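You operate a simulated robot arm through the tools that you are given. There is no shell and no other tool. Be economical: measure what you need, move in short steps, check, and stop when the job is done.

Carry out the task below with a simulated two-armed robot. There is one attempt and no reset: what you move stays moved.

## Task
Set the tub with the earliest date on the steel tray to thaw.
Fine: choose from the three under the white basket; slide the basket back and shut the freezer lid; nothing falls. Where these are worked on the way, their far stop is far enough and under half their travel is too little: freezer lid.

It is judged by the outcome, as a careful person would: the job done as asked, and still so three seconds after it is handed in. It fails if anything else is knocked over, pushed out of place, dropped, spilled or broken. A push-on lid holds only when it is set on centred and level and pressed home; a screw cap is set on level and turned clockwise until tight.

## Robot
Two 7-joint arms with two-finger grippers on one trunk, on a base that drives. Base frame: it is fixed to the floor where the robot stands at the start and does not move with it; the origin is under the middle of the robot, x ahead of it, y to its left, z up. Readings come in mm, rad, newtons and seconds.
The left shoulder is at the start at [64, 216, 1169], the right one opposite. With the tool pointing down near the work surface each hand reaches from about 100 to 720 mm from the robot's upright axis, wherever it stands, measured 20 degrees to its own side. Places, roughly: alarm key [700, -400, 900]; fast freeze key [600, -400, 900]; freezer dial [800, -400, 900]; freezer lid [800, 0, 800]; freezer switch [600, -400, 900]; inside of the steel tray [800, -600, 900]; white freezer basket [800, 200, 700]. Payload 3.18 kg a hand.
The tool frame of a hand sits at the grasp point between the pads (the TCP): z along the fingers, y along the line on which they close. The tips reach 30 mm beyond it. The gripper opens to 144 mm. The gripper's body begins 103 mm behind the TCP.
Orientation is told as [roll, pitch, yaw] about the base's x, y, z axes, in that order, counted from this pose: with the fingers straight down and closing along the base's y, the tool's x points along the base's -x, its y along +y and its z along -z.

## Interface
- The arms move only by the tool send_rows. It takes "left_motion", "right_motion" or both (then of equal length, played together; a hand with none holds still); each is a list of rows, each an object of numbers (a shift or turn left out is 0, a gripper value left out holds the last): "wx", "wy", "wz": the turn, a rotation vector about the base's x, y, z in units of 45 degrees (1.0 is 45 degrees); "dx", "dy", "dz": the shift along the base's x, y, z in units of 400 mm (1.0 is 400 mm); "hand": the finger opening in mm, from 0 to 144. In form: [{"wx": .., "wy": .., "wz": .., "dx": .., "dy": .., "dz": .., "hand": ..}, ...]. A call has 1 to 20 rows; each row is the pose to reach, as a shift and turn from the pose commanded when the call began. A call with a number of a shift or a turn outside -1 to 1 is refused whole. A row lasts 0.2 s, in which the tool goes at most 50 mm and 0.15 rad; a call with a longer step from one row to the next is refused whole, and so is a gripper value outside its range. A pose out of reach is approached as far as the arm can. The call stops where the force on the tool passes 40 N (or 10 N more than at its start, if that is more) or the arm is blocked; 0.2 s more then pass. The fingers move at their own pace and stop on an object; they squeeze with about 31 N. The grip force told is the motor's: it shows also when the fingers shut on nothing. Time passes only in rows, and 0.2 s behind the last, so rows that repeat a pose let the fingers close. The reply holds the time, the measured pose of the TCP, the force on the tool along the base axes, the opening and the grip force, in the units named above and with some noise, with the torque about the TCP (base axes, N m) and any sound that the robot's microphone picked up, and new pictures: "show" is both (left out), scene, wrist or none (wrist: the cameras of the hands that moved).
- Cameras (640 x 400 px; columns grow to the right, rows downward): "scene" is now at [145.8, -11.3, 1375.9]; the picture's right is [-0.11, -0.99, 0.00], its down [-0.45, 0.05, -0.89] and it looks along [0.89, -0.10, -0.45] (base axes); focal length 214 px, centre (320, 200). "left" rides on the left gripper at [76, -16, -143] in its tool frame; the picture's right is [0.21, 0.98, 0.00], its down [-0.84, 0.18, -0.51] and it looks along [-0.50, 0.11, 0.86] (tool axes); focal length 218 px, centre (320, 200). "right" rides on the right gripper at [77, 16, -143] in its tool frame; the picture's right is [-0.21, 0.98, 0.00], its down [-0.84, -0.18, -0.51] and it looks along [-0.50, -0.11, 0.86] (tool axes); focal length 218 px, centre (320, 200). There is no depth. A picture from a camera that has moved, and an enlarged one, comes with that camera's place and axes in the base frame and with its lens. The place of the scene camera against the robot may be out by one fixed shift of up to 12 mm in any direction.
- raise_lower(by): slides the trunk up (or, below 0, down) by that many mm; the arms and the scene camera ride with it, the base frame stays. It gives what a move gives, with no picture.
- steer(legs): drives the robot by 1 to 6 legs, each [ahead, left, turn to the left] in mm, mm and rad, along the robot's own axes; the way and the turn of a leg run together, so that a leg with both is an arc; at most 1500 mm and 3.142 rad a leg. The arms and the cameras ride along, it lands a little off, and it stops where it bumps. It gives what a move gives, and a new picture of the scene camera.
- pan_tilt(pan, tilt): turns the head with the scene camera to pan (to the left, within 1.396 rad either way) and tilt (down, from -0.506 to 1.204), counted from straight ahead of the robot. It gives what a move gives, and a new picture of the scene camera.
- close_up(camera, box): a new picture of the part [left, top, right, bottom] of that camera's present view, enlarged. No time passes.
- close_job(): hands the job in; it is judged then, once.

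Go step by step. Nothing tells you exact positions but the pictures and the camera data: compare them with the known pose of the tool, close in by small moves and look again before you grip or let go. The budget is 120 turns and 260 pictures, counting those below and the enlarged ones. Unless the task says otherwise, let go and move clear before handing in, and close with one line.

The tools are called after "Emit:" by a JSON object that holds its "method" and its "body". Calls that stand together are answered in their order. send_rows: Moves the arms, as the interface text tells. Its arguments: {"type":"object","properties":{"left_motion":{"type":"array","items":{"type":"object","properties":{"wx":{"type":"number"},"wy":{"type":"number"},"wz":{"type":"number"},"dx":{"type":"number"},"dy":{"type":"number"},"dz":{"type":"number"},"hand":{"type":"number"}}}},"right_motion":{"type":"array","items":{"type":"object","properties":{"wx":{"type":"number"},"wy":{"type":"number"},"wz":{"type":"number"},"dx":{"type":"number"},"dy":{"type":"number"},"dz":{"type":"number"},"hand":{"type":"number"}}}},"show":{"type":"string","enum":["both","scene","wrist","none"]}},"required":[]} The other tools are called the same way: raise_lower (by) slides the trunk up or down; steer (legs) drives the base; pan_tilt (pan, tilt) turns the head that bears the scene camera; close_up (camera, box) takes an enlarged picture of a part of a camera's view; close_job () hands the job in.

At the start:

```text
time: 0.0
left_tool_pos: [408.6, 91.6, 999.7]
left_tcp_rot: [-0.002, 0.001, 0.002]
left_force: [-0.9, 0.2, -0.5]
left_moment: [0.02, 0.01, -0.02]
left_gripper_width: 144.0
left_grip_force: 0.1
right_tool_pos: [408.5, -280.2, 999.7]
right_tcp_rot: [0.0, 0.001, 0.0]
right_force: [-0.1, 0.0, -0.1]
right_moment: [0.0, -0.01, 0.0]
right_gripper_width: 144.0
right_grip_force: 0.1
trunk travel left (down, up): [-250.0, 119.0]
robot x, y, heading: [0.3, 0.2, 0.003]
head pan, tilt: [-0.115, 0.469]
```

scene: 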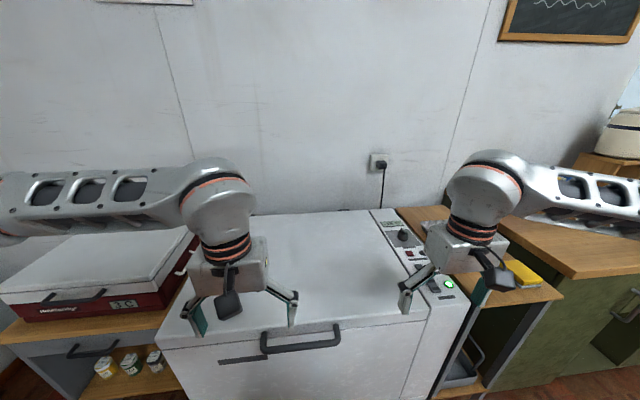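
right: 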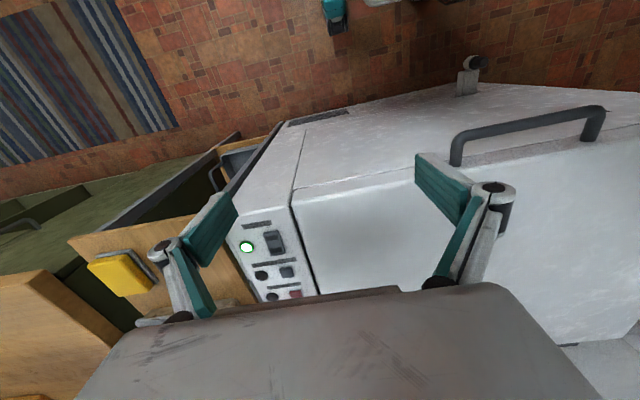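
left: 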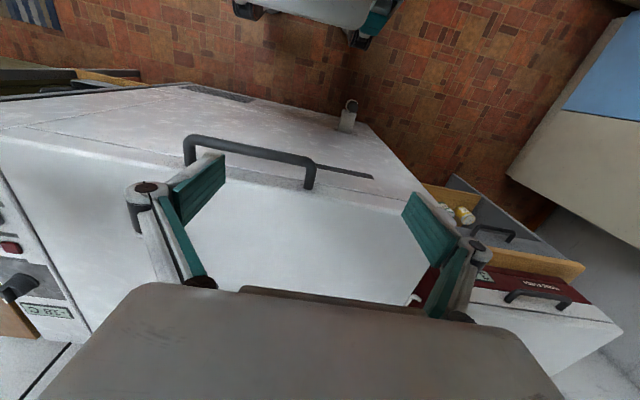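

I see a white chest freezer ahead with its handle at the front of the lid. I'll look closer at the handle and the controls first.

Emit:
{"method": "close_up", "body": {"camera": "scene", "box": [150, 200, 470, 400]}}

Emit:
{"method": "close_up", "body": {"camera": "left", "box": [120, 80, 440, 280]}}

Emit:
{"method": "close_up", "body": {"camera": "scene", "box": [360, 190, 580, 390]}}

```text
2.00 times, centred on (310, 300) of scene
camera zoom: at [145.8, -11.3, 1375.9], right [-0.11, -0.99, 0.0], down [-0.45, 0.05, -0.89], along [0.89, -0.1, -0.45], focal length 429 px, centre (340, 0)
```

zoom: 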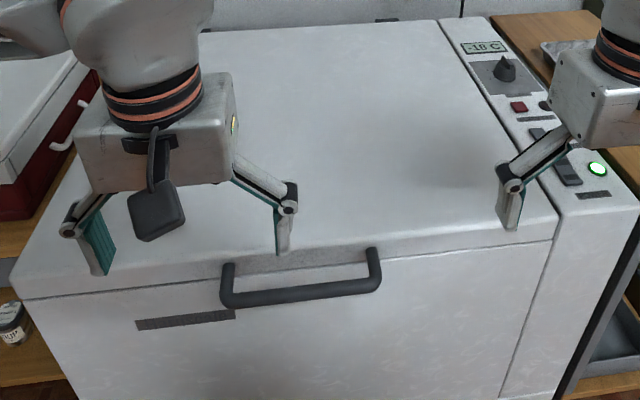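

```text
2.00 times, centred on (280, 180) of left
camera zoom: at [332.5, 74.6, 1142.7], right [-0.21, 0.98, 0.0], down [0.84, 0.18, 0.51], along [0.5, 0.11, -0.86], focal length 436 px, centre (400, 240)
```

zoom: 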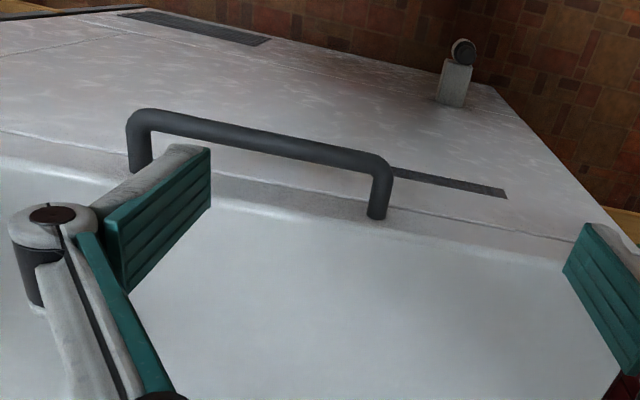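

```text
2.00 times, centred on (470, 290) of scene
camera zoom: at [145.8, -11.3, 1375.9], right [-0.11, -0.99, 0.0], down [-0.45, 0.05, -0.89], along [0.89, -0.1, -0.45], focal length 429 px, centre (20, 20)
```

zoom: 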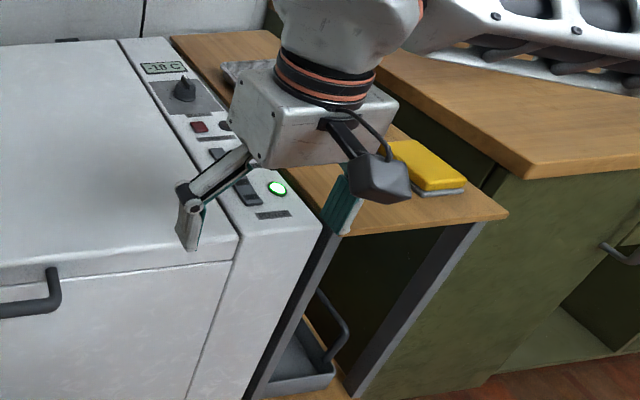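

Handle bar triangulates to about [440, 0, 853], lid hinged at the back. I'll look down in front of the base, and then at the tray area.

Emit:
{"method": "pan_tilt", "body": {"pan": 0, "tilt": 1.2}}

Emit:
{"method": "pan_tilt", "body": {"pan": -0.8, "tilt": 0.6}}

```text
time: 1.1
left_tool_pos: [409.9, 91.5, 1000.3]
left_tcp_rot: [-0.003, -0.001, 0.003]
left_force: [0.2, -0.3, -0.5]
left_moment: [0.01, 0.0, 0.0]
left_gripper_width: 143.9
left_grip_force: 0.0
right_tool_pos: [408.9, -280.1, 1000.4]
right_tcp_rot: [0.001, 0.002, 0.001]
right_force: [-0.6, -0.3, -0.2]
right_moment: [0.02, 0.03, 0.0]
right_gripper_width: 144.0
right_grip_force: 0.0
trunk travel left (down, up): [-250.0, 119.0]
robot x, y, heading: [-1.9, -2.6, 0.0]
head pan, tilt: [0.0, 1.201]
camera scene: at [110.8, -0.8, 1319.6], right [0.0, -1.0, 0.0], down [-0.93, 0.0, -0.36], along [0.36, 0.0, -0.93], focal length 214 px, centre (320, 200)
```

scene: 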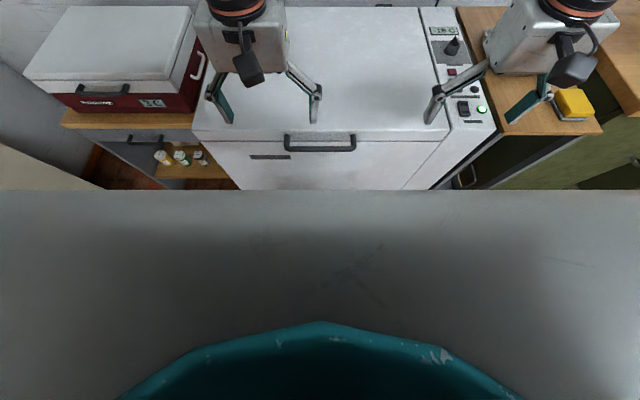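

```text
time: 2.2
left_tool_pos: [408.8, 92.0, 1000.7]
left_tcp_rot: [-0.001, -0.001, 0.001]
left_force: [-0.4, 0.3, 0.5]
left_moment: [0.0, 0.03, -0.04]
left_gripper_width: 143.9
left_grip_force: 0.0
right_tool_pos: [407.9, -280.7, 999.7]
right_tcp_rot: [0.0, 0.001, -0.002]
right_force: [-0.6, 0.4, 0.4]
right_moment: [0.0, -0.01, 0.0]
right_gripper_width: 144.2
right_grip_force: 0.1
trunk travel left (down, up): [-250.0, 119.0]
robot x, y, heading: [-1.9, 4.8, 0.001]
head pan, tilt: [-0.799, 0.6]
camera scene: at [116.5, -64.1, 1364.1], right [-0.72, -0.7, 0.0], down [-0.39, 0.41, -0.82], along [0.58, -0.59, -0.57], focal length 214 px, centre (320, 200)
```

scene: 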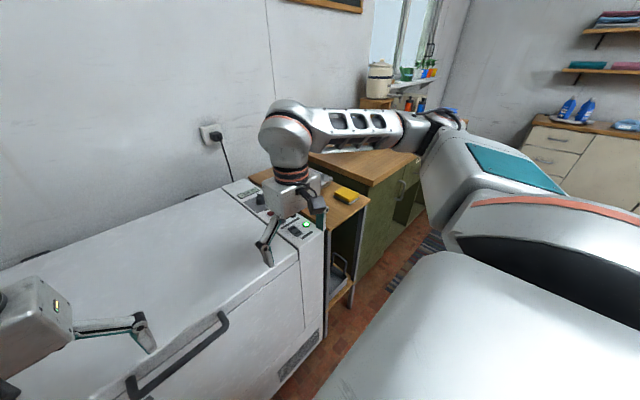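

The base front is near x≈250 and the freezer front near x≈480. I'll turn the left hand by 90° about vertical so it closes across the handle bar, and pull the right hand back out of the way.

Emit:
{"method": "send_rows", "body": {"left_motion": [{"wz": -0.16}, {"wz": -0.33}, {"wz": -0.5}, {"wz": -0.66}, {"wz": -0.83}, {"wz": -1.0}], "right_motion": [{"dx": -0.05, "dz": 0.05}, {"dx": -0.1, "dz": 0.1}, {"dx": -0.15, "dy": -0.05, "dz": 0.15}, {"dx": -0.2, "dy": -0.1, "dz": 0.2}, {"dx": -0.25, "dy": -0.15, "dz": 0.2}, {"dx": -0.3, "dy": -0.2, "dz": 0.2}], "show": "none"}}

Emit:
{"method": "send_rows", "body": {"left_motion": [{"wz": -0.16}, {"wz": -0.33}, {"wz": -0.5}, {"wz": -0.66}, {"wz": -0.83}, {"wz": -1.0}], "show": "none"}}

Emit:
{"method": "pan_tilt", "body": {"pan": -0.5, "tilt": 0.6}}

```text
time: 3.6
left_tool_pos: [407.1, 90.1, 999.4]
left_tcp_rot: [0.0, 0.0, -0.785]
left_force: [0.4, -1.2, 0.4]
left_moment: [-0.01, -0.08, 0.0]
left_gripper_width: 144.1
left_grip_force: 0.0
right_tool_pos: [286.2, -360.8, 1079.6]
right_tcp_rot: [0.0, 0.0, 0.002]
right_force: [-0.3, 0.3, 0.6]
right_moment: [0.04, -0.02, -0.02]
right_gripper_width: 143.9
right_grip_force: 0.0
trunk travel left (down, up): [-250.0, 119.0]
robot x, y, heading: [0.9, 4.4, 0.0]
head pan, tilt: [-0.799, 0.6]
```

```text
time: 5.0
left_tool_pos: [404.3, 133.6, 977.4]
left_tcp_rot: [0.149, -0.094, -1.197]
left_force: [0.3, 0.1, -0.9]
left_moment: [0.02, 0.0, 0.0]
left_gripper_width: 144.1
left_grip_force: 0.1
left hand out of reach, approached as far as the arm can: row 2, 3, 4, 5, 6
right_tool_pos: [289.1, -360.5, 1079.7]
right_tcp_rot: [-0.002, 0.001, 0.0]
right_force: [-0.3, -0.7, -1.2]
right_moment: [0.01, 0.02, 0.0]
right_gripper_width: 143.8
right_grip_force: 0.1
trunk travel left (down, up): [-250.0, 119.0]
robot x, y, heading: [-1.2, 0.6, -0.001]
head pan, tilt: [-0.799, 0.6]
```

```text
time: 5.8
left_tool_pos: [401.6, 134.0, 976.3]
left_tcp_rot: [0.149, -0.095, -1.196]
left_force: [-0.5, 0.2, 0.5]
left_moment: [0.0, -0.01, -0.02]
left_gripper_width: 144.2
left_grip_force: 0.1
right_tool_pos: [287.6, -360.0, 1078.5]
right_tcp_rot: [0.001, 0.001, -0.001]
right_force: [0.6, 0.7, 0.5]
right_moment: [0.03, -0.02, 0.0]
right_gripper_width: 144.0
right_grip_force: 0.2
trunk travel left (down, up): [-250.0, 119.0]
robot x, y, heading: [3.3, 2.0, -0.002]
head pan, tilt: [-0.499, 0.6]
camera scene: at [132.5, -43.1, 1364.1], right [-0.48, -0.88, 0.0], down [-0.5, 0.27, -0.83], along [0.72, -0.4, -0.56], focal length 214 px, centre (320, 200)
```

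scene: 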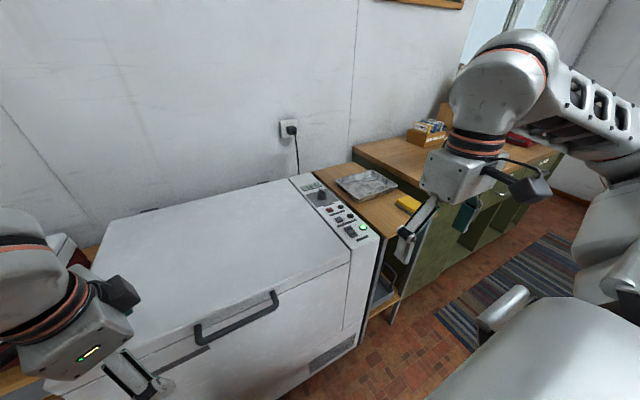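

The left wrist can't go that way; I'll turn it the other way (+90°).

Emit:
{"method": "send_rows", "body": {"left_motion": [{"wz": 0.16}, {"wz": 0.33}, {"wz": 0.5}, {"wz": 0.66}, {"wz": 0.83}, {"wz": 1.0}], "show": "none"}}

Emit:
{"method": "send_rows", "body": {"left_motion": [{"wz": 0.16}, {"wz": 0.33}, {"wz": 0.5}, {"wz": 0.66}, {"wz": 0.83}, {"wz": 1.0}], "show": "none"}}

Emit:
{"method": "send_rows", "body": {"left_motion": [{"wz": 0.16}, {"wz": 0.33}, {"wz": 0.5}, {"wz": 0.66}, {"wz": 0.83}, {"wz": 1.0}], "show": "none"}}

Emit:
{"method": "send_rows", "body": {"left_motion": [{"wz": 0.16}, {"wz": 0.33}, {"wz": 0.5}, {"wz": 0.66}, {"wz": 0.83}, {"wz": 1.0}], "show": "both"}}

```text
time: 7.2
left_tool_pos: [401.5, 134.4, 977.7]
left_tcp_rot: [0.147, -0.095, -0.409]
left_force: [-0.6, -0.1, 0.2]
left_moment: [-0.02, -0.01, 0.0]
left_gripper_width: 144.0
left_grip_force: 0.0
right_tool_pos: [288.2, -360.6, 1079.0]
right_tcp_rot: [-0.002, 0.001, 0.001]
right_force: [0.2, 0.3, 0.3]
right_moment: [0.0, -0.03, -0.01]
right_gripper_width: 143.9
right_grip_force: 0.1
trunk travel left (down, up): [-250.0, 119.0]
robot x, y, heading: [2.8, 3.8, -0.001]
head pan, tilt: [-0.499, 0.6]
```

```text
time: 8.6
left_tool_pos: [402.5, 135.2, 977.3]
left_tcp_rot: [0.149, -0.092, 0.377]
left_force: [0.2, 0.4, -0.2]
left_moment: [0.04, -0.03, 0.01]
left_gripper_width: 143.8
left_grip_force: 0.1
right_tool_pos: [287.7, -359.4, 1078.6]
right_tcp_rot: [0.0, 0.002, 0.0]
right_force: [0.1, -0.8, 0.4]
right_moment: [0.0, 0.01, -0.01]
right_gripper_width: 143.9
right_grip_force: 0.1
trunk travel left (down, up): [-250.0, 119.0]
robot x, y, heading: [1.9, -1.9, 0.003]
head pan, tilt: [-0.499, 0.6]
```

```text
time: 10.0
left_tool_pos: [402.0, 134.9, 977.6]
left_tcp_rot: [0.149, -0.095, 1.163]
left_force: [1.0, 0.6, 0.4]
left_moment: [0.05, -0.02, 0.0]
left_gripper_width: 144.0
left_grip_force: 0.0
right_tool_pos: [287.9, -358.8, 1078.1]
right_tcp_rot: [0.0, 0.003, 0.0]
right_force: [-0.3, -0.3, 0.2]
right_moment: [0.0, 0.0, 0.02]
right_gripper_width: 143.9
right_grip_force: 0.1
trunk travel left (down, up): [-250.0, 119.0]
robot x, y, heading: [-1.8, -0.5, -0.001]
head pan, tilt: [-0.499, 0.6]
```

```text
time: 11.4
left_tool_pos: [403.1, 135.5, 976.6]
left_tcp_rot: [0.147, -0.097, 1.95]
left_force: [0.3, -0.5, 0.4]
left_moment: [0.01, -0.03, 0.01]
left_gripper_width: 144.1
left_grip_force: 0.0
right_tool_pos: [287.3, -359.8, 1080.5]
right_tcp_rot: [-0.001, 0.002, 0.0]
right_force: [-0.1, -0.1, -0.4]
right_moment: [0.01, 0.02, 0.02]
right_gripper_width: 143.6
right_grip_force: 0.0
trunk travel left (down, up): [-250.0, 119.0]
robot x, y, heading: [2.6, 3.8, 0.003]
head pan, tilt: [-0.499, 0.6]
camera scene: at [132.5, -42.9, 1364.1], right [-0.48, -0.88, 0.0], down [-0.5, 0.27, -0.83], along [0.72, -0.4, -0.56], focal length 214 px, centre (320, 200)
camera left: at [469.7, 65.3, 1107.6], right [-0.82, -0.56, 0.12], down [-0.39, 0.69, 0.61], along [-0.43, 0.45, -0.79], focal length 218 px, centre (320, 200)
```

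scene: 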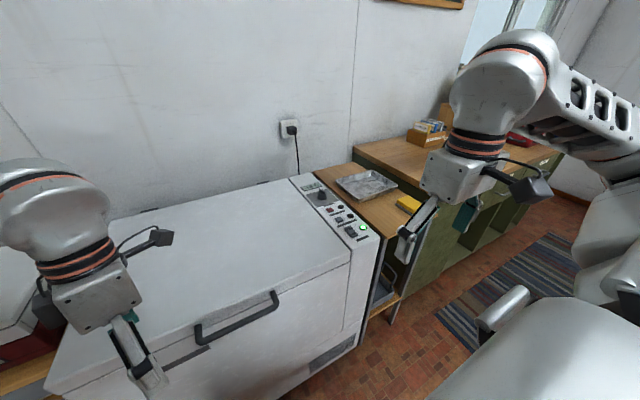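
left: 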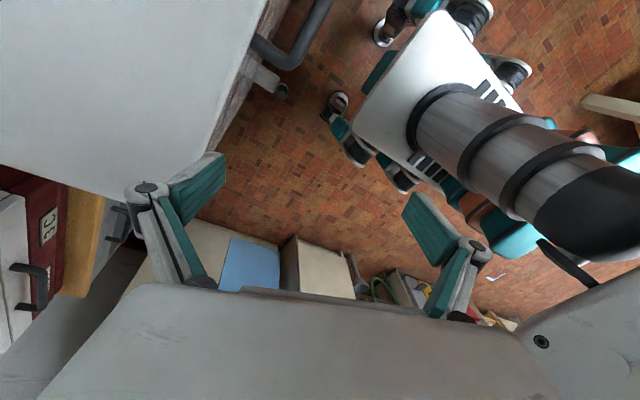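

Base front is around x≈130, so there's room to drive. The left hand can turn this way; now I'll square it and tilt it to point forward-down toward the bar.

Emit:
{"method": "send_rows", "body": {"left_motion": [{"wz": -0.16, "wx": -0.04, "dx": -0.02, "dy": -0.08, "hand": 70}, {"wz": -0.33, "wx": -0.08, "dx": -0.05, "dy": -0.16}, {"wz": -0.484, "wx": -0.12, "dx": -0.08, "dy": -0.26, "dz": -0.02}, {"wz": -0.484, "wx": -0.12, "dx": -0.08, "dy": -0.26, "dz": -0.02}], "show": "none"}}

Emit:
{"method": "send_rows", "body": {"left_motion": [{"wy": -0.16}, {"wy": -0.33}, {"wy": -0.5}, {"wy": -0.66}, {"wy": -0.83}, {"wy": -1.0}, {"wy": -1.0}], "show": "none"}}

Emit:
{"method": "pan_tilt", "body": {"pan": 0, "tilt": 0.9}}

```text
time: 12.4
left_tool_pos: [371.0, 30.6, 969.6]
left_tcp_rot: [0.166, -0.001, 1.564]
left_force: [0.4, 0.8, 0.3]
left_moment: [-0.03, -0.02, 0.0]
left_gripper_width: 70.0
left_grip_force: 0.1
right_tool_pos: [287.3, -359.0, 1079.0]
right_tcp_rot: [0.0, 0.001, 0.001]
right_force: [0.0, 0.4, -0.6]
right_moment: [-0.02, -0.01, 0.0]
right_gripper_width: 144.2
right_grip_force: 0.0
trunk travel left (down, up): [-250.0, 119.0]
robot x, y, heading: [-0.4, -3.2, 0.003]
head pan, tilt: [-0.499, 0.6]
```

```text
time: 14.0
left_tool_pos: [370.1, 32.1, 968.8]
left_tcp_rot: [-0.618, -0.005, 1.57]
left_force: [0.0, -0.1, 0.0]
left_moment: [0.01, -0.01, -0.01]
left_gripper_width: 70.1
left_grip_force: 0.0
right_tool_pos: [288.2, -358.9, 1079.2]
right_tcp_rot: [0.0, 0.003, 0.0]
right_force: [0.3, -0.1, -0.2]
right_moment: [0.01, 0.02, -0.02]
right_gripper_width: 143.9
right_grip_force: 0.1
trunk travel left (down, up): [-250.0, 119.0]
robot x, y, heading: [-0.6, 4.0, 0.002]
head pan, tilt: [-0.499, 0.6]
```

```text
time: 14.9
left_tool_pos: [370.0, 29.3, 968.5]
left_tcp_rot: [-0.619, -0.005, 1.569]
left_force: [-0.2, -0.1, 0.0]
left_moment: [0.01, 0.01, -0.02]
left_gripper_width: 70.0
left_grip_force: 0.0
right_tool_pos: [286.9, -360.0, 1079.5]
right_tcp_rot: [0.0, 0.003, 0.001]
right_force: [-0.9, 0.4, 0.4]
right_moment: [-0.03, -0.04, 0.0]
right_gripper_width: 144.2
right_grip_force: 0.2
trunk travel left (down, up): [-250.0, 119.0]
robot x, y, heading: [0.3, -2.0, -0.0]
head pan, tilt: [0.0, 0.901]
camera scene: at [130.4, -0.9, 1339.4], right [0.0, -1.0, 0.0], down [-0.78, 0.0, -0.62], along [0.62, 0.0, -0.78], focal length 214 px, centre (320, 200)
```

scene: 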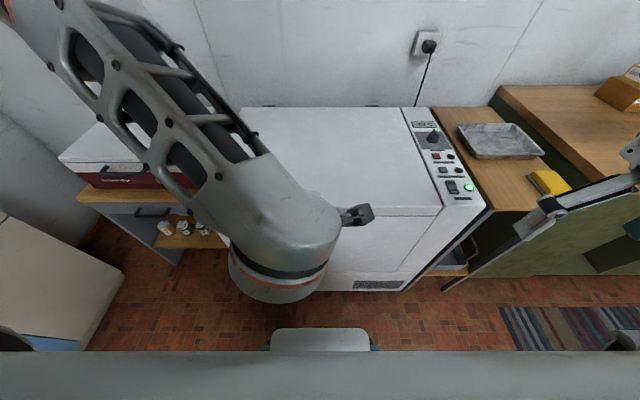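

The tool points forward-down at 35°. I check with the hand's camera.

Emit:
{"method": "close_up", "body": {"camera": "left", "box": [0, 0, 640, 400]}}

```text
1.00 times, centred on (320, 200) of left (not enlarged: the box is as wide or as high as the picture)
camera zoom: at [300.1, -47.1, 1094.3], right [-0.8, -0.2, -0.57], down [-0.44, 0.84, 0.31], along [0.41, 0.5, -0.76], focal length 218 px, centre (320, 200)
```

zoom: 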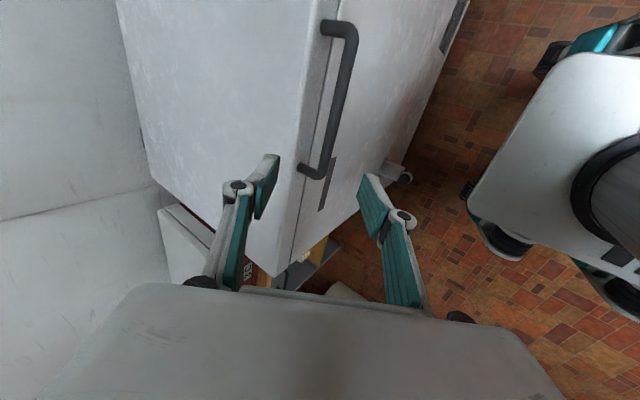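

Re-triangulating with both left-camera views puts the bar at about [463, 0, 807], ~188 long. I'll tilt the hand almost horizontal for a better lifting grip.

Emit:
{"method": "send_rows", "body": {"left_motion": [{"wy": -0.16, "dx": -0.02}, {"wy": -0.33, "dx": -0.04}, {"wy": -0.5, "dx": -0.05}, {"wy": -0.66, "dx": -0.05}, {"wy": -0.83, "dx": -0.05, "dz": -0.1}, {"wy": -0.83, "dx": -0.05, "dz": -0.2, "hand": 50}, {"wy": -0.83, "dx": -0.05, "dz": -0.3}, {"wy": -0.83, "dx": -0.05, "dz": -0.3}], "show": "both"}}

```text
time: 15.7
left_tool_pos: [394.9, 61.9, 1003.8]
left_tcp_rot: [-0.936, 0.15, 1.777]
left_force: [-0.2, -0.3, 0.3]
left_moment: [0.03, 0.01, 0.02]
left_gripper_width: 69.9
left_grip_force: 0.1
right_tool_pos: [287.0, -360.1, 1079.9]
right_tcp_rot: [0.0, 0.001, -0.001]
right_force: [0.0, -0.5, -0.6]
right_moment: [0.05, -0.04, 0.02]
right_gripper_width: 144.0
right_grip_force: 0.1
trunk travel left (down, up): [-250.0, 119.0]
robot x, y, heading: [-0.5, 1.3, 0.001]
head pan, tilt: [0.0, 0.901]
stopped in row 3 (left hand): the arm was blocked; the commanded pose is now the measured one
camera scene: at [129.4, -1.6, 1339.5], right [0.0, -1.0, 0.0], down [-0.78, 0.0, -0.62], along [0.62, 0.0, -0.78], focal length 214 px, centre (320, 200)
camera left: at [304.0, -19.8, 1110.9], right [-0.5, -0.44, -0.75], down [-0.68, 0.73, 0.03], along [0.54, 0.52, -0.67], focal length 218 px, centre (320, 200)
```

scene: 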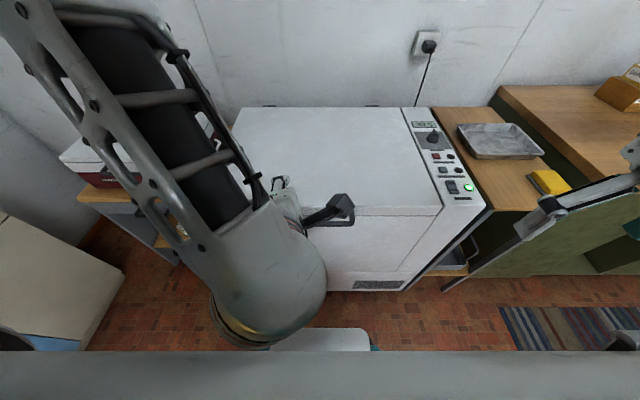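
left: 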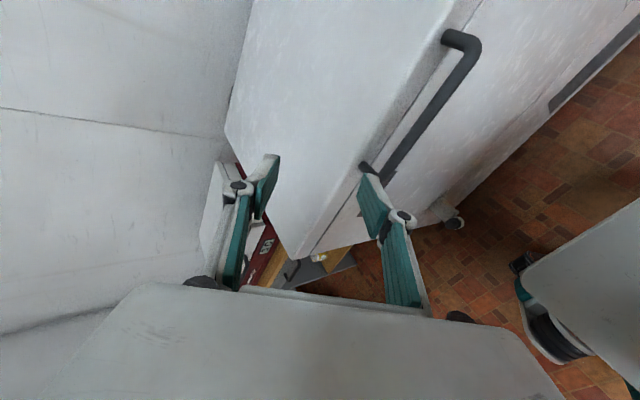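

The arm is cramped this close in, so I'll back the base up by 150 mm and retry the tilt.

Emit:
{"method": "steer", "body": {"legs": [[-150, 0, 0]]}}

Emit:
{"method": "send_rows", "body": {"left_motion": [{"wy": -0.15}, {"wy": -0.3}, {"wy": -0.45}, {"wy": -0.6}], "show": "none"}}

```text
time: 17.1
left_tool_pos: [245.6, 61.8, 1002.1]
left_tcp_rot: [-0.938, 0.152, 1.774]
left_force: [0.3, -0.2, 0.5]
left_moment: [-0.01, 0.01, 0.0]
left_gripper_width: 69.9
left_grip_force: 0.1
right_tool_pos: [138.4, -359.8, 1079.9]
right_tcp_rot: [-0.002, 0.0, -0.001]
right_force: [-0.3, -0.3, -0.9]
right_moment: [0.01, -0.06, 0.03]
right_gripper_width: 144.1
right_grip_force: 0.1
trunk travel left (down, up): [-250.0, 119.0]
robot x, y, heading: [-149.4, -0.2, 0.003]
head pan, tilt: [0.0, 0.901]
camera scene: at [-19.3, -0.8, 1339.5], right [0.0, -1.0, 0.0], down [-0.78, 0.0, -0.62], along [0.62, 0.0, -0.78], focal length 214 px, centre (320, 200)
```

scene: 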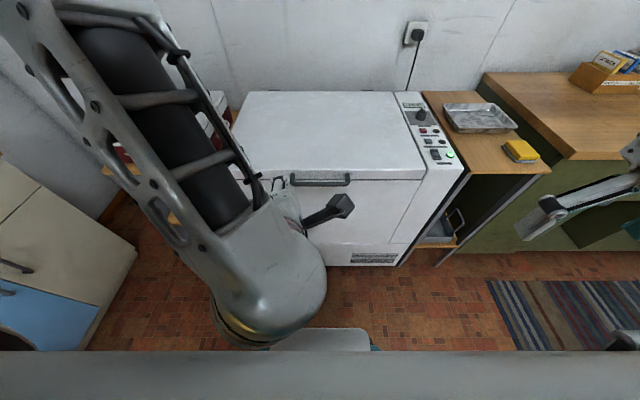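

```text
time: 17.7
left_tool_pos: [282.8, 89.3, 1036.0]
left_tcp_rot: [-1.086, 0.342, 1.915]
left_force: [-0.2, 0.1, 0.5]
left_moment: [0.0, -0.01, 0.02]
left_gripper_width: 70.0
left_grip_force: 0.1
left hand out of reach, approached as far as the arm can: row 1, 2
right_tool_pos: [139.6, -358.9, 1079.5]
right_tcp_rot: [0.0, 0.001, -0.001]
right_force: [0.0, -0.5, -0.4]
right_moment: [-0.01, 0.01, 0.05]
right_gripper_width: 143.9
right_grip_force: 0.1
trunk travel left (down, up): [-250.0, 119.0]
robot x, y, heading: [-150.2, -0.4, 0.001]
head pan, tilt: [0.0, 0.901]
stopped in row 2 (left hand): the arm was blocked; the commanded pose is now the measured one
```

I move the hand forward for more room, then square its orientation (nearly horizontal, closing vertically).

Emit:
{"method": "send_rows", "body": {"left_motion": [{"dx": 0.1}, {"dx": 0.2, "dz": -0.05}, {"dx": 0.2, "dz": -0.1, "dy": -0.03, "wx": 0.11, "wy": -0.034, "wz": -0.1}, {"dx": 0.2, "dz": -0.15, "dy": -0.06, "wx": 0.23, "wy": -0.068, "wz": -0.2}, {"dx": 0.2, "dz": -0.2, "dy": -0.1, "wx": 0.35, "wy": -0.1, "wz": -0.3}, {"dx": 0.2, "dz": -0.25, "dy": -0.15, "wx": 0.465, "wy": -0.137, "wz": -0.395}], "show": "both"}}

```text
time: 18.8
left_tool_pos: [393.2, 111.3, 984.8]
left_tcp_rot: [-1.175, 0.242, 1.86]
left_force: [0.2, 0.2, 0.3]
left_moment: [0.01, 0.02, 0.06]
left_gripper_width: 69.9
left_grip_force: 0.0
right_tool_pos: [140.5, -360.2, 1078.3]
right_tcp_rot: [0.0, 0.0, 0.0]
right_force: [0.1, 0.1, -0.2]
right_moment: [0.02, 0.0, 0.0]
right_gripper_width: 143.8
right_grip_force: 0.1
trunk travel left (down, up): [-250.0, 119.0]
robot x, y, heading: [-146.0, 2.1, -0.005]
head pan, tilt: [0.0, 0.901]
stopped in row 5 (left hand): the arm was blocked; the commanded pose is now the measured one
camera scene: at [-17.6, -1.5, 1339.2], right [0.0, -1.0, 0.0], down [-0.78, 0.0, -0.62], along [0.62, 0.0, -0.78], focal length 214 px, centre (320, 200)
camera left: at [289.2, 20.4, 1071.5], right [-0.24, -0.51, -0.83], down [-0.75, 0.64, -0.17], along [0.62, 0.58, -0.54], focal length 218 px, centre (320, 200)
```

scene: 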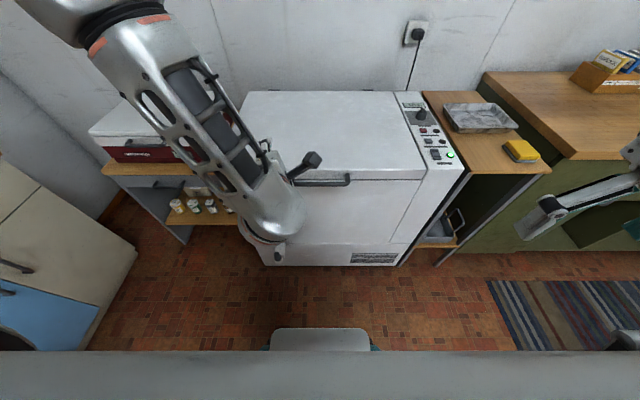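
left: 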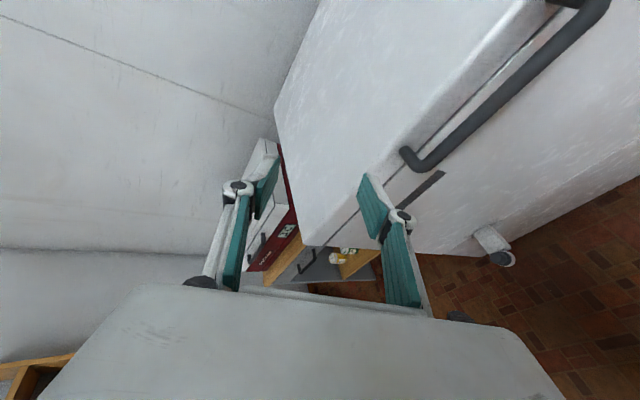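

The left wrist is at its limits in that grip, so I'll use the right hand as a hook instead: fingers closed, pointing forward, lifting under the bar. The left hand retracts meanwhile.

Emit:
{"method": "send_rows", "body": {"left_motion": [{"dx": -0.05, "dy": 0.06, "dz": 0.05}, {"dx": -0.1, "dy": 0.12, "dz": 0.1}, {"dx": -0.15, "dy": 0.2, "dz": 0.12}, {"dx": -0.2, "dy": 0.28, "dz": 0.12}, {"dx": -0.2, "dy": 0.35, "dz": 0.12}, {"dx": -0.2, "dy": 0.4, "dz": 0.12}], "right_motion": [{"dx": 0.1, "wy": -0.16, "hand": 0}, {"dx": 0.2, "dy": 0.05, "wy": -0.33}, {"dx": 0.3, "dy": 0.1, "wy": -0.5}, {"dx": 0.4, "dy": 0.15, "wy": -0.66}, {"dx": 0.45, "dy": 0.2, "dz": -0.05, "wy": -0.83}, {"dx": 0.5, "dy": 0.25, "dz": -0.1, "wy": -1.0}], "show": "none"}}

Emit:
{"method": "send_rows", "body": {"right_motion": [{"dy": 0.05, "dz": -0.1, "wy": -0.16}, {"dy": 0.1, "dz": -0.2, "wy": -0.33}, {"dy": 0.2, "dz": -0.25, "wy": -0.5}, {"dy": 0.3, "dz": -0.3, "wy": -0.66}, {"dy": 0.4, "dz": -0.35, "wy": -0.83}, {"dy": 0.45, "dz": -0.4, "wy": -1.0}], "show": "both"}}

```text
time: 20.2
left_tool_pos: [375.4, 183.7, 1024.0]
left_tcp_rot: [-1.173, 0.244, 1.86]
left_force: [-0.1, -0.3, -0.5]
left_moment: [-0.01, 0.01, 0.01]
left_gripper_width: 69.6
left_grip_force: 0.0
left hand out of reach, approached as far as the arm can: row 2, 3, 4, 5, 6
right_tool_pos: [365.3, -254.6, 1043.2]
right_tcp_rot: [0.002, -0.784, -0.002]
right_force: [0.0, 0.4, 0.0]
right_moment: [-0.03, 0.0, -0.02]
right_gripper_width: 0.0
right_grip_force: 30.4
right hand out of reach, approached as far as the arm can: row 5, 6
trunk travel left (down, up): [-250.0, 119.0]
robot x, y, heading: [-147.0, 0.9, -0.003]
head pan, tilt: [0.0, 0.901]
```

```text
time: 21.6
left_tool_pos: [375.7, 183.4, 1022.6]
left_tcp_rot: [-1.172, 0.243, 1.858]
left_force: [0.3, 0.7, 0.0]
left_moment: [0.0, -0.05, -0.02]
left_gripper_width: 70.1
left_grip_force: 0.1
right_tool_pos: [453.7, -146.6, 1041.1]
right_tcp_rot: [0.625, -1.277, -0.863]
right_force: [-0.4, -1.2, -0.9]
right_moment: [-0.04, -0.02, -0.04]
right_gripper_width: 0.0
right_grip_force: 31.0
right hand out of reach, approached as far as the arm can: row 1, 2, 3, 4, 5, 6
trunk travel left (down, up): [-250.0, 119.0]
robot x, y, heading: [-147.9, -0.7, 0.003]
head pan, tilt: [0.0, 0.901]
stopped in row 6 (right hand): the arm was blocked; the commanded pose is now the measured one
camera scene: at [-16.5, -0.6, 1339.1], right [0.0, -1.0, 0.0], down [-0.78, 0.0, -0.62], along [0.62, 0.0, -0.78], focal length 214 px, centre (320, 200)
camera right: at [308.4, -84.9, 1004.0], right [0.29, 0.89, 0.37], down [-0.37, -0.25, 0.9], along [0.88, -0.39, 0.25], focal length 218 px, centre (320, 200)
```

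scene: 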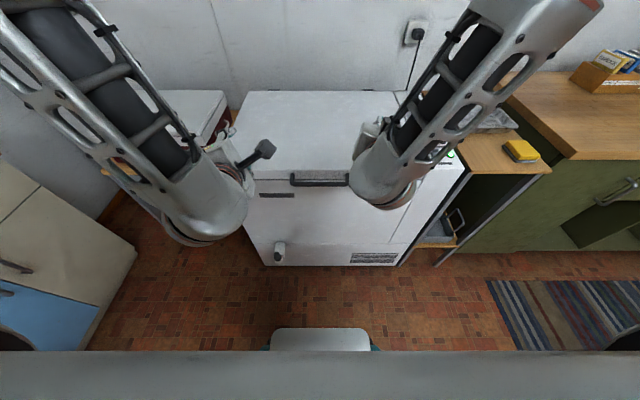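
right: 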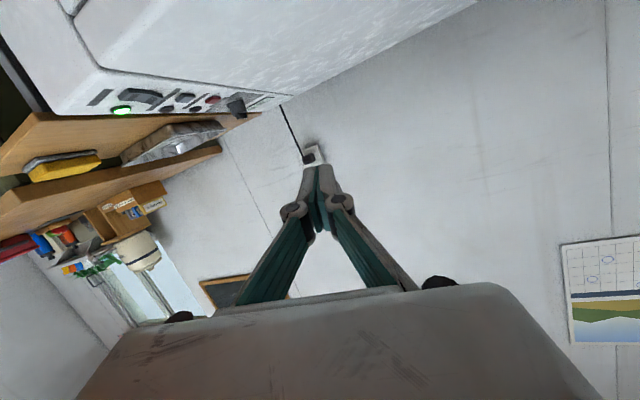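

Horizontal fingers need the shoulder lower. I'll pull the right hand back, lower the trunk, then square the hand.

Emit:
{"method": "send_rows", "body": {"right_motion": [{"dx": -0.1}, {"dx": -0.2}, {"dx": -0.3, "dy": -0.05}, {"dx": -0.35, "dy": -0.1}], "left_motion": [{"dx": -0.05}, {"dx": -0.1}, {"dx": -0.15, "dy": 0.05}, {"dx": -0.2, "dy": 0.1}], "show": "none"}}

Emit:
{"method": "raise_lower", "body": {"by": -220}}

Emit:
{"method": "send_rows", "body": {"right_motion": [{"wx": -0.1, "wy": 0.06, "wz": 0.16}, {"wx": -0.2, "wy": 0.12, "wz": 0.335}, {"wx": -0.2, "wy": 0.12, "wz": 0.335}], "show": "both"}}

```text
time: 22.4
left_tool_pos: [362.1, 172.4, 1018.5]
left_tcp_rot: [-1.17, 0.265, 1.88]
left_force: [0.5, 0.0, 0.3]
left_moment: [0.04, 0.02, 0.01]
left_gripper_width: 70.0
left_grip_force: 0.0
left hand out of reach, approached as far as the arm can: row 1, 2, 3, 4
right_tool_pos: [358.0, -240.5, 1016.7]
right_tcp_rot: [0.554, -1.201, -1.008]
right_force: [-0.3, 0.6, -0.3]
right_moment: [0.0, -0.03, 0.03]
right_gripper_width: 0.1
right_grip_force: 30.7
right hand out of reach, approached as far as the arm can: row 3, 4
trunk travel left (down, up): [-250.0, 119.0]
robot x, y, heading: [-148.0, -2.1, 0.0]
head pan, tilt: [0.0, 0.901]
stopped in row 4 (right hand): the arm was blocked; the commanded pose is now the measured one
```

```text
time: 24.7
left_tool_pos: [285.6, 170.8, 533.7]
left_tcp_rot: [-0.51, 0.012, 1.974]
left_force: [-0.5, 0.4, -0.2]
left_moment: [-0.02, 0.0, 0.01]
left_gripper_width: 70.2
left_grip_force: 0.0
right_tool_pos: [285.0, -237.6, 536.5]
right_tcp_rot: [-0.185, -0.64, -0.375]
right_force: [-0.7, -0.3, -0.4]
right_moment: [0.01, -0.01, 0.01]
right_gripper_width: 0.0
right_grip_force: 30.4
trunk travel left (down, up): [-30.0, 339.0]
robot x, y, heading: [-146.0, 1.8, 0.001]
head pan, tilt: [0.0, 0.901]
```

```text
refused: row 1 steps farther than a row can; nothing moved
```

The arms moved more than expected with the trunk. I'll look.

Emit:
{"method": "pan_tilt", "body": {"pan": 0, "tilt": 0.7}}

Emit:
{"method": "close_up", "body": {"camera": "right", "box": [0, 0, 640, 400]}}

```text
time: 25.4
left_tool_pos: [286.0, 169.6, 533.0]
left_tcp_rot: [-0.511, 0.008, 1.976]
left_force: [0.2, -0.2, -0.5]
left_moment: [0.02, 0.01, -0.04]
left_gripper_width: 69.8
left_grip_force: 0.1
right_tool_pos: [285.8, -238.1, 537.1]
right_tcp_rot: [-0.188, -0.639, -0.375]
right_force: [0.7, 0.0, -0.2]
right_moment: [0.02, -0.03, 0.01]
right_gripper_width: 0.0
right_grip_force: 30.4
trunk travel left (down, up): [-30.0, 339.0]
robot x, y, heading: [-148.8, -1.4, -0.002]
head pan, tilt: [0.0, 0.7]
camera scene: at [197.9, -0.6, 1094.5], right [0.0, -1.0, 0.0], down [-0.64, 0.0, -0.76], along [0.76, 0.0, -0.64], focal length 214 px, centre (320, 200)
```

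scene: 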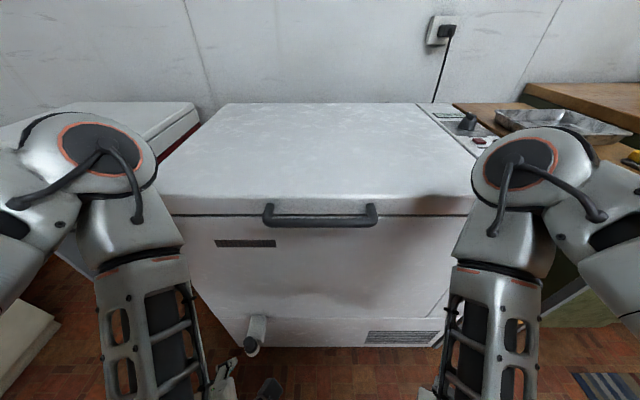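

```text
1.00 times, centred on (320, 200) of right (not enlarged: the box is as wide or as high as the picture)
camera zoom: at [168.4, -146.1, 600.7], right [0.61, 0.79, -0.02], down [0.3, -0.21, 0.93], along [0.73, -0.57, -0.37], focal length 218 px, centre (320, 200)
```

zoom: 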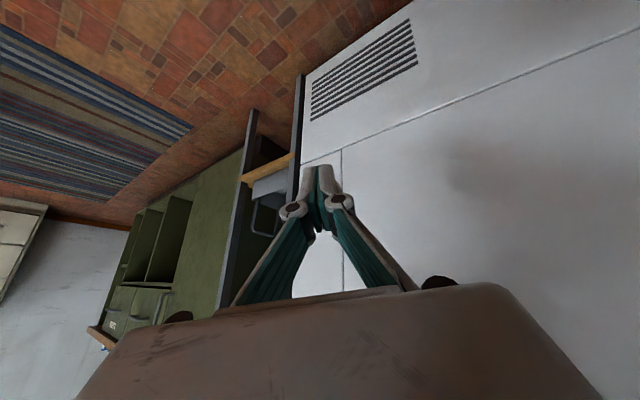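

The trunk bends forward as it lowers, carrying the shoulders forward. Now I'll raise the right hand in front of the handle with fingers near horizontal.

Emit:
{"method": "send_rows", "body": {"right_motion": [{"dz": 0.1, "wy": -0.127, "wz": 0.11}, {"dz": 0.2, "wy": -0.254, "wz": 0.22}, {"dz": 0.3, "dy": 0.05, "wy": -0.38, "wz": 0.33}, {"dz": 0.38, "dy": 0.11, "wy": -0.51, "wz": 0.44}, {"dz": 0.46, "dy": 0.18, "wy": -0.635, "wz": 0.55}, {"dz": 0.54, "dy": 0.26, "dx": 0.03, "wy": -0.764, "wz": 0.656}, {"dz": 0.62, "dy": 0.33, "dx": 0.05, "wy": -0.764, "wz": 0.656}, {"dz": 0.7, "dy": 0.4, "dx": 0.07, "wy": -0.764, "wz": 0.656}, {"dz": 0.73, "dy": 0.445, "dx": 0.08, "wy": -0.764, "wz": 0.656}], "show": "both"}}

```text
time: 26.1
left_tool_pos: [285.8, 170.2, 532.2]
left_tcp_rot: [-0.509, 0.008, 1.974]
left_force: [0.0, 0.1, -0.5]
left_moment: [0.02, 0.0, 0.01]
left_gripper_width: 70.1
left_grip_force: 0.0
right_tool_pos: [315.9, -253.9, 566.9]
right_tcp_rot: [-0.127, -0.831, -0.466]
right_force: [-0.3, 0.1, -0.6]
right_moment: [0.01, 0.01, 0.04]
right_gripper_width: 0.0
right_grip_force: 30.7
right hand out of reach, approached as far as the arm can: row 1, 2, 3
trunk travel left (down, up): [-30.0, 339.0]
robot x, y, heading: [-145.6, 3.9, -0.003]
head pan, tilt: [0.0, 0.7]
stopped in row 3 (right hand): the arm was blocked; the commanded pose is now the measured one
camera scene: at [198.2, -1.1, 1094.4], right [0.0, -1.0, 0.0], down [-0.64, 0.0, -0.76], along [0.76, 0.0, -0.64], focal length 214 px, centre (320, 200)
camera right: at [195.2, -154.5, 602.7], right [0.64, 0.76, 0.07], down [0.11, -0.18, 0.98], along [0.76, -0.62, -0.2], focal length 218 px, centre (320, 200)
```

scene: 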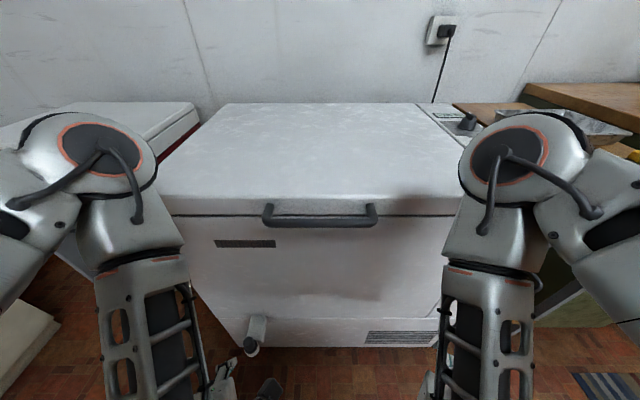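
right: 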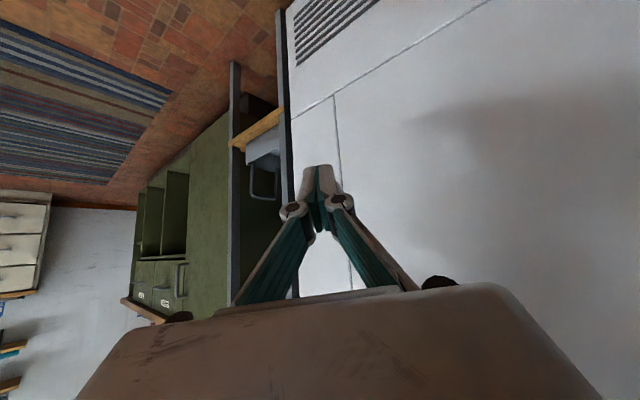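

Wrist limits again; a near-vertical grip across the bar (which the left hand could do) is better: the bar can turn in the pads. I raise the trunk back.

Emit:
{"method": "raise_lower", "body": {"by": 220}}

```text
time: 28.5
left_tool_pos: [285.3, 170.7, 751.3]
left_tcp_rot: [-0.509, 0.008, 1.974]
left_force: [-0.5, -0.1, 0.2]
left_moment: [0.02, 0.02, 0.05]
left_gripper_width: 70.2
left_grip_force: 0.1
right_tool_pos: [365.7, -253.2, 1070.2]
right_tcp_rot: [1.195, -1.261, -1.673]
right_force: [-0.1, 0.5, -0.2]
right_moment: [0.04, 0.01, 0.0]
right_gripper_width: 0.0
right_grip_force: 30.6
trunk travel left (down, up): [-250.0, 119.0]
robot x, y, heading: [-147.1, -1.2, -0.0]
head pan, tilt: [0.0, 0.7]
```

Emit:
{"method": "pan_tilt", "body": {"pan": 0, "tilt": 0.8}}

```text
time: 29.1
left_tool_pos: [286.9, 170.4, 752.4]
left_tcp_rot: [-0.51, 0.009, 1.975]
left_force: [0.9, 0.2, 0.3]
left_moment: [0.04, -0.01, -0.01]
left_gripper_width: 70.2
left_grip_force: 0.1
right_tool_pos: [365.1, -252.6, 1069.5]
right_tcp_rot: [1.199, -1.262, -1.677]
right_force: [0.5, 1.0, -0.1]
right_moment: [-0.04, 0.02, -0.01]
right_gripper_width: 0.0
right_grip_force: 30.4
trunk travel left (down, up): [-250.0, 119.0]
robot x, y, heading: [-147.3, 3.5, -0.001]
head pan, tilt: [0.0, 0.799]
camera scene: at [-12.9, -0.7, 1347.3], right [0.0, -1.0, 0.0], down [-0.72, 0.0, -0.7], along [0.7, 0.0, -0.72], focal length 214 px, centre (320, 200)
```

scene: 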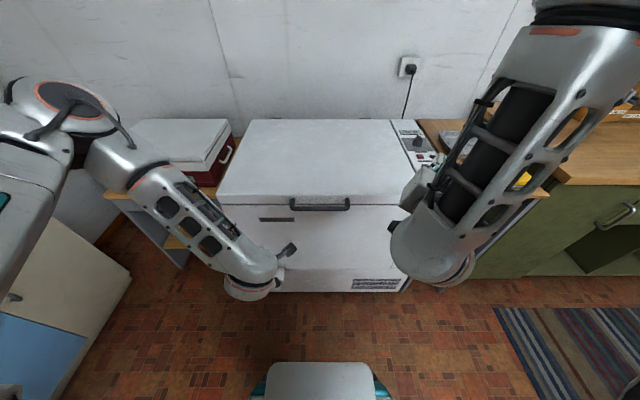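

The left arm is now in a lower-elbow posture, which suits a forward-pointing grip. I'll square it and tilt forward.

Emit:
{"method": "send_rows", "body": {"left_motion": [{"wz": -0.17, "dz": 0.05}, {"wz": -0.34, "dz": 0.1}, {"wz": -0.51, "dz": 0.15, "dy": -0.05}, {"wz": -0.51, "wy": -0.0, "dz": 0.2, "dy": -0.1}, {"wz": -0.51, "dz": 0.25, "dy": -0.2}, {"wz": -0.51, "dz": 0.25, "dy": -0.3}], "show": "none"}}

Emit:
{"method": "send_rows", "body": {"left_motion": [{"wy": -0.17}, {"wy": -0.34}, {"wy": -0.51}, {"wy": -0.68}, {"wy": -0.85}, {"wy": -1.0}], "show": "both"}}

```text
time: 30.5
left_tool_pos: [285.2, 51.2, 852.7]
left_tcp_rot: [-0.51, 0.008, 1.571]
left_force: [-0.3, -0.3, 0.2]
left_moment: [0.05, 0.0, 0.01]
left_gripper_width: 69.9
left_grip_force: 0.2
right_tool_pos: [364.8, -254.7, 1069.9]
right_tcp_rot: [1.2, -1.259, -1.676]
right_force: [-0.5, 0.7, 0.3]
right_moment: [-0.04, 0.0, 0.01]
right_gripper_width: 0.2
right_grip_force: 31.0
trunk travel left (down, up): [-250.0, 119.0]
robot x, y, heading: [-148.5, 2.0, -0.004]
head pan, tilt: [0.0, 0.799]
```

```text
time: 31.6
left_tool_pos: [329.0, 97.0, 878.2]
left_tcp_rot: [-0.98, 0.059, 1.754]
left_force: [-0.6, -0.8, -0.8]
left_moment: [0.06, -0.01, 0.03]
left_gripper_width: 70.1
left_grip_force: 0.1
left hand out of reach, approached as far as the arm can: row 4, 5
right_tool_pos: [364.1, -255.1, 1068.9]
right_tcp_rot: [1.188, -1.256, -1.668]
right_force: [-0.4, -0.9, -0.6]
right_moment: [0.02, -0.03, 0.05]
right_gripper_width: 0.1
right_grip_force: 30.9
trunk travel left (down, up): [-250.0, 119.0]
robot x, y, heading: [-149.2, -0.1, -0.001]
head pan, tilt: [0.0, 0.799]
stopped in row 5 (left hand): the arm was blocked; the commanded pose is now the measured one
camera scene: at [-12.9, -1.4, 1347.2], right [0.0, -1.0, 0.0], down [-0.72, 0.0, -0.7], along [0.7, 0.0, -0.72], focal length 214 px, centre (320, 200)
camera left: at [234.6, 6.9, 976.7], right [-0.49, -0.35, -0.8], down [-0.67, 0.74, 0.08], along [0.56, 0.57, -0.6], focal length 218 px, centre (320, 200)
```

scene: 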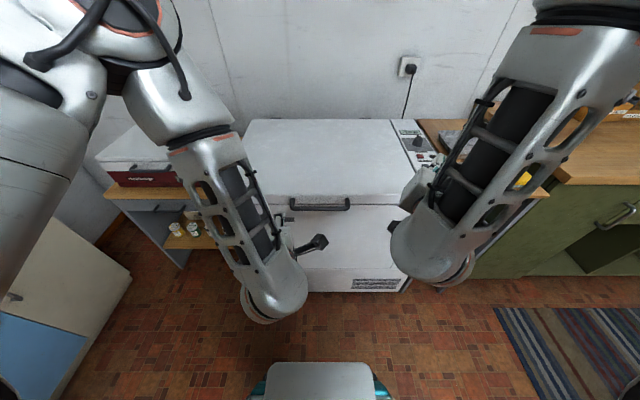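
left: 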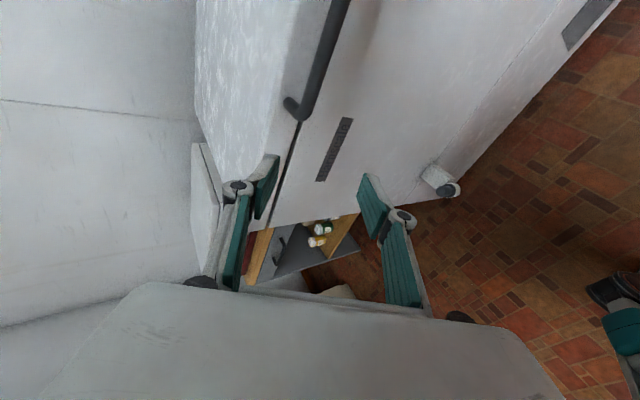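

About 50° of forward tilt is reachable, which suffices. I'll square the hand and place it just in front of the bar to measure it against the fingers.

Emit:
{"method": "send_rows", "body": {"left_motion": [{"wx": 0.03, "wy": 0.07, "wz": -0.117, "dx": 0.03, "dy": -0.06, "hand": 44}, {"wx": 0.06, "wy": 0.14, "wz": -0.234, "dx": 0.06, "dy": -0.13}, {"wx": 0.06, "wy": 0.14, "wz": -0.234, "dx": 0.12, "dy": -0.19}, {"wx": 0.06, "wy": 0.14, "wz": -0.234, "dx": 0.15, "dy": -0.19}], "show": "both"}}

```text
time: 32.5
left_tool_pos: [387.4, 18.1, 880.4]
left_tcp_rot: [-0.876, 0.003, 1.563]
left_force: [0.7, -0.4, -0.2]
left_moment: [0.02, -0.03, -0.03]
left_gripper_width: 43.8
left_grip_force: 0.2
right_tool_pos: [365.3, -252.4, 1070.8]
right_tcp_rot: [1.2, -1.257, -1.679]
right_force: [-0.5, -0.3, 0.2]
right_moment: [0.0, -0.01, -0.02]
right_gripper_width: 0.0
right_grip_force: 31.0
trunk travel left (down, up): [-250.0, 119.0]
robot x, y, heading: [-149.6, 1.2, -0.004]
head pan, tilt: [0.0, 0.799]
camera scene: at [-12.8, 0.0, 1347.2], right [0.0, -1.0, 0.0], down [-0.72, 0.0, -0.7], along [0.7, 0.0, -0.72], focal length 214 px, centre (320, 200)
camera left: at [288.4, -58.4, 984.2], right [-0.63, -0.21, -0.75], down [-0.5, 0.85, 0.18], along [0.6, 0.49, -0.63], focal length 218 px, centre (320, 200)
```

scene: 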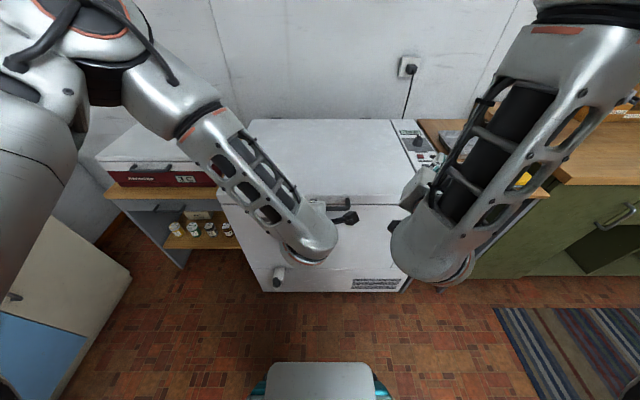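
left: 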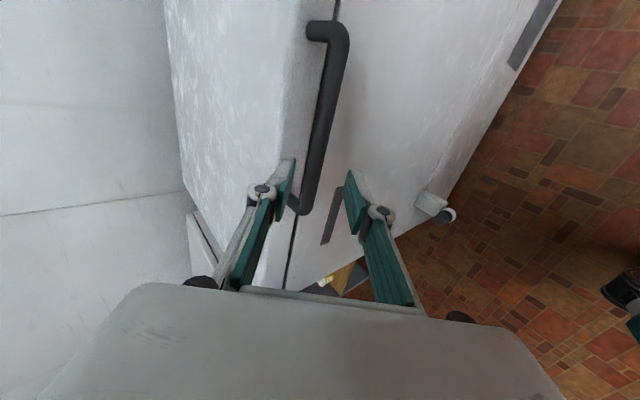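

The bar sits ~96 mm ahead along the fingers and ~10 mm toward the upper finger. I move most of the way and check.

Emit:
{"method": "send_rows", "body": {"left_motion": [{"dx": 0.04, "dz": -0.01}, {"dx": 0.08, "dz": -0.035}, {"dx": 0.115, "dz": -0.065}, {"dx": 0.115, "dz": -0.065}], "show": "wrist"}}

```text
time: 33.5
left_tool_pos: [435.5, 17.0, 854.6]
left_tcp_rot: [-0.877, 0.004, 1.562]
left_force: [0.7, 0.8, 0.5]
left_moment: [-0.01, -0.03, 0.01]
left_gripper_width: 44.1
left_grip_force: 0.0
right_tool_pos: [364.4, -254.2, 1069.5]
right_tcp_rot: [1.2, -1.258, -1.679]
right_force: [-0.9, 0.5, -0.6]
right_moment: [-0.03, 0.02, 0.01]
right_gripper_width: 0.0
right_grip_force: 30.9
trunk travel left (down, up): [-250.0, 119.0]
robot x, y, heading: [-150.2, -0.0, 0.001]
head pan, tilt: [0.0, 0.799]
camera left: at [334.5, -58.8, 958.2], right [-0.63, -0.21, -0.75], down [-0.5, 0.85, 0.18], along [0.6, 0.49, -0.63], focal length 218 px, centre (320, 200)
```

left: 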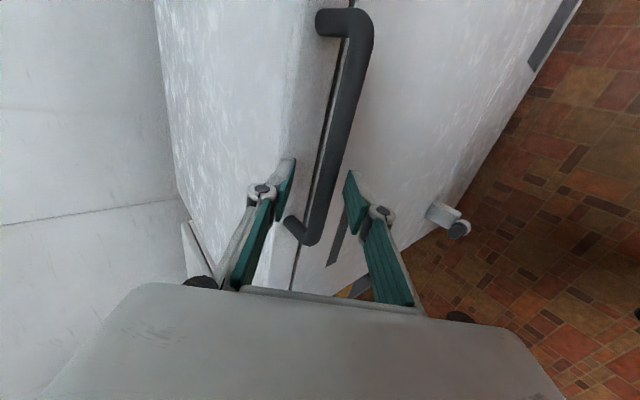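

Both bar ends now agree on [464, 0, 826]. Advancing the last bit and closing.

Emit:
{"method": "send_rows", "body": {"left_motion": [{"dx": 0.03, "dz": -0.03}, {"dx": 0.06, "dz": -0.062}, {"dx": 0.06, "dz": -0.062}, {"dx": 0.06, "dz": -0.062, "hand": 0}, {"dx": 0.06, "dz": -0.062, "hand": 0}, {"dx": 0.06, "dz": -0.062, "hand": 0}], "show": "wrist"}}

```text
time: 35.0
left_tool_pos: [457.5, 18.4, 828.1]
left_tcp_rot: [-0.875, 0.005, 1.564]
left_force: [-4.4, 0.7, -5.6]
left_moment: [-0.21, 0.04, 0.25]
left_gripper_width: 13.8
left_grip_force: 43.6
right_tool_pos: [364.9, -253.7, 1069.4]
right_tcp_rot: [1.199, -1.258, -1.677]
right_force: [-0.6, 0.0, 0.3]
right_moment: [-0.02, -0.01, 0.0]
right_gripper_width: 0.0
right_grip_force: 31.2
trunk travel left (down, up): [-250.0, 119.0]
robot x, y, heading: [-149.0, -2.6, 0.002]
head pan, tilt: [0.0, 0.799]
camera left: at [358.0, -58.1, 932.8], right [-0.63, -0.21, -0.75], down [-0.5, 0.85, 0.18], along [0.6, 0.49, -0.64], focal length 218 px, centre (320, 200)
```

left: 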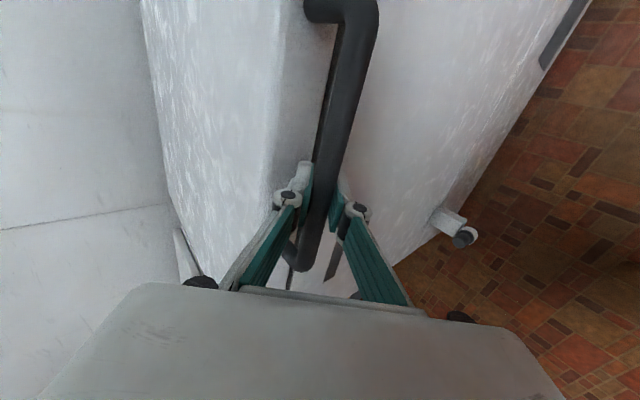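

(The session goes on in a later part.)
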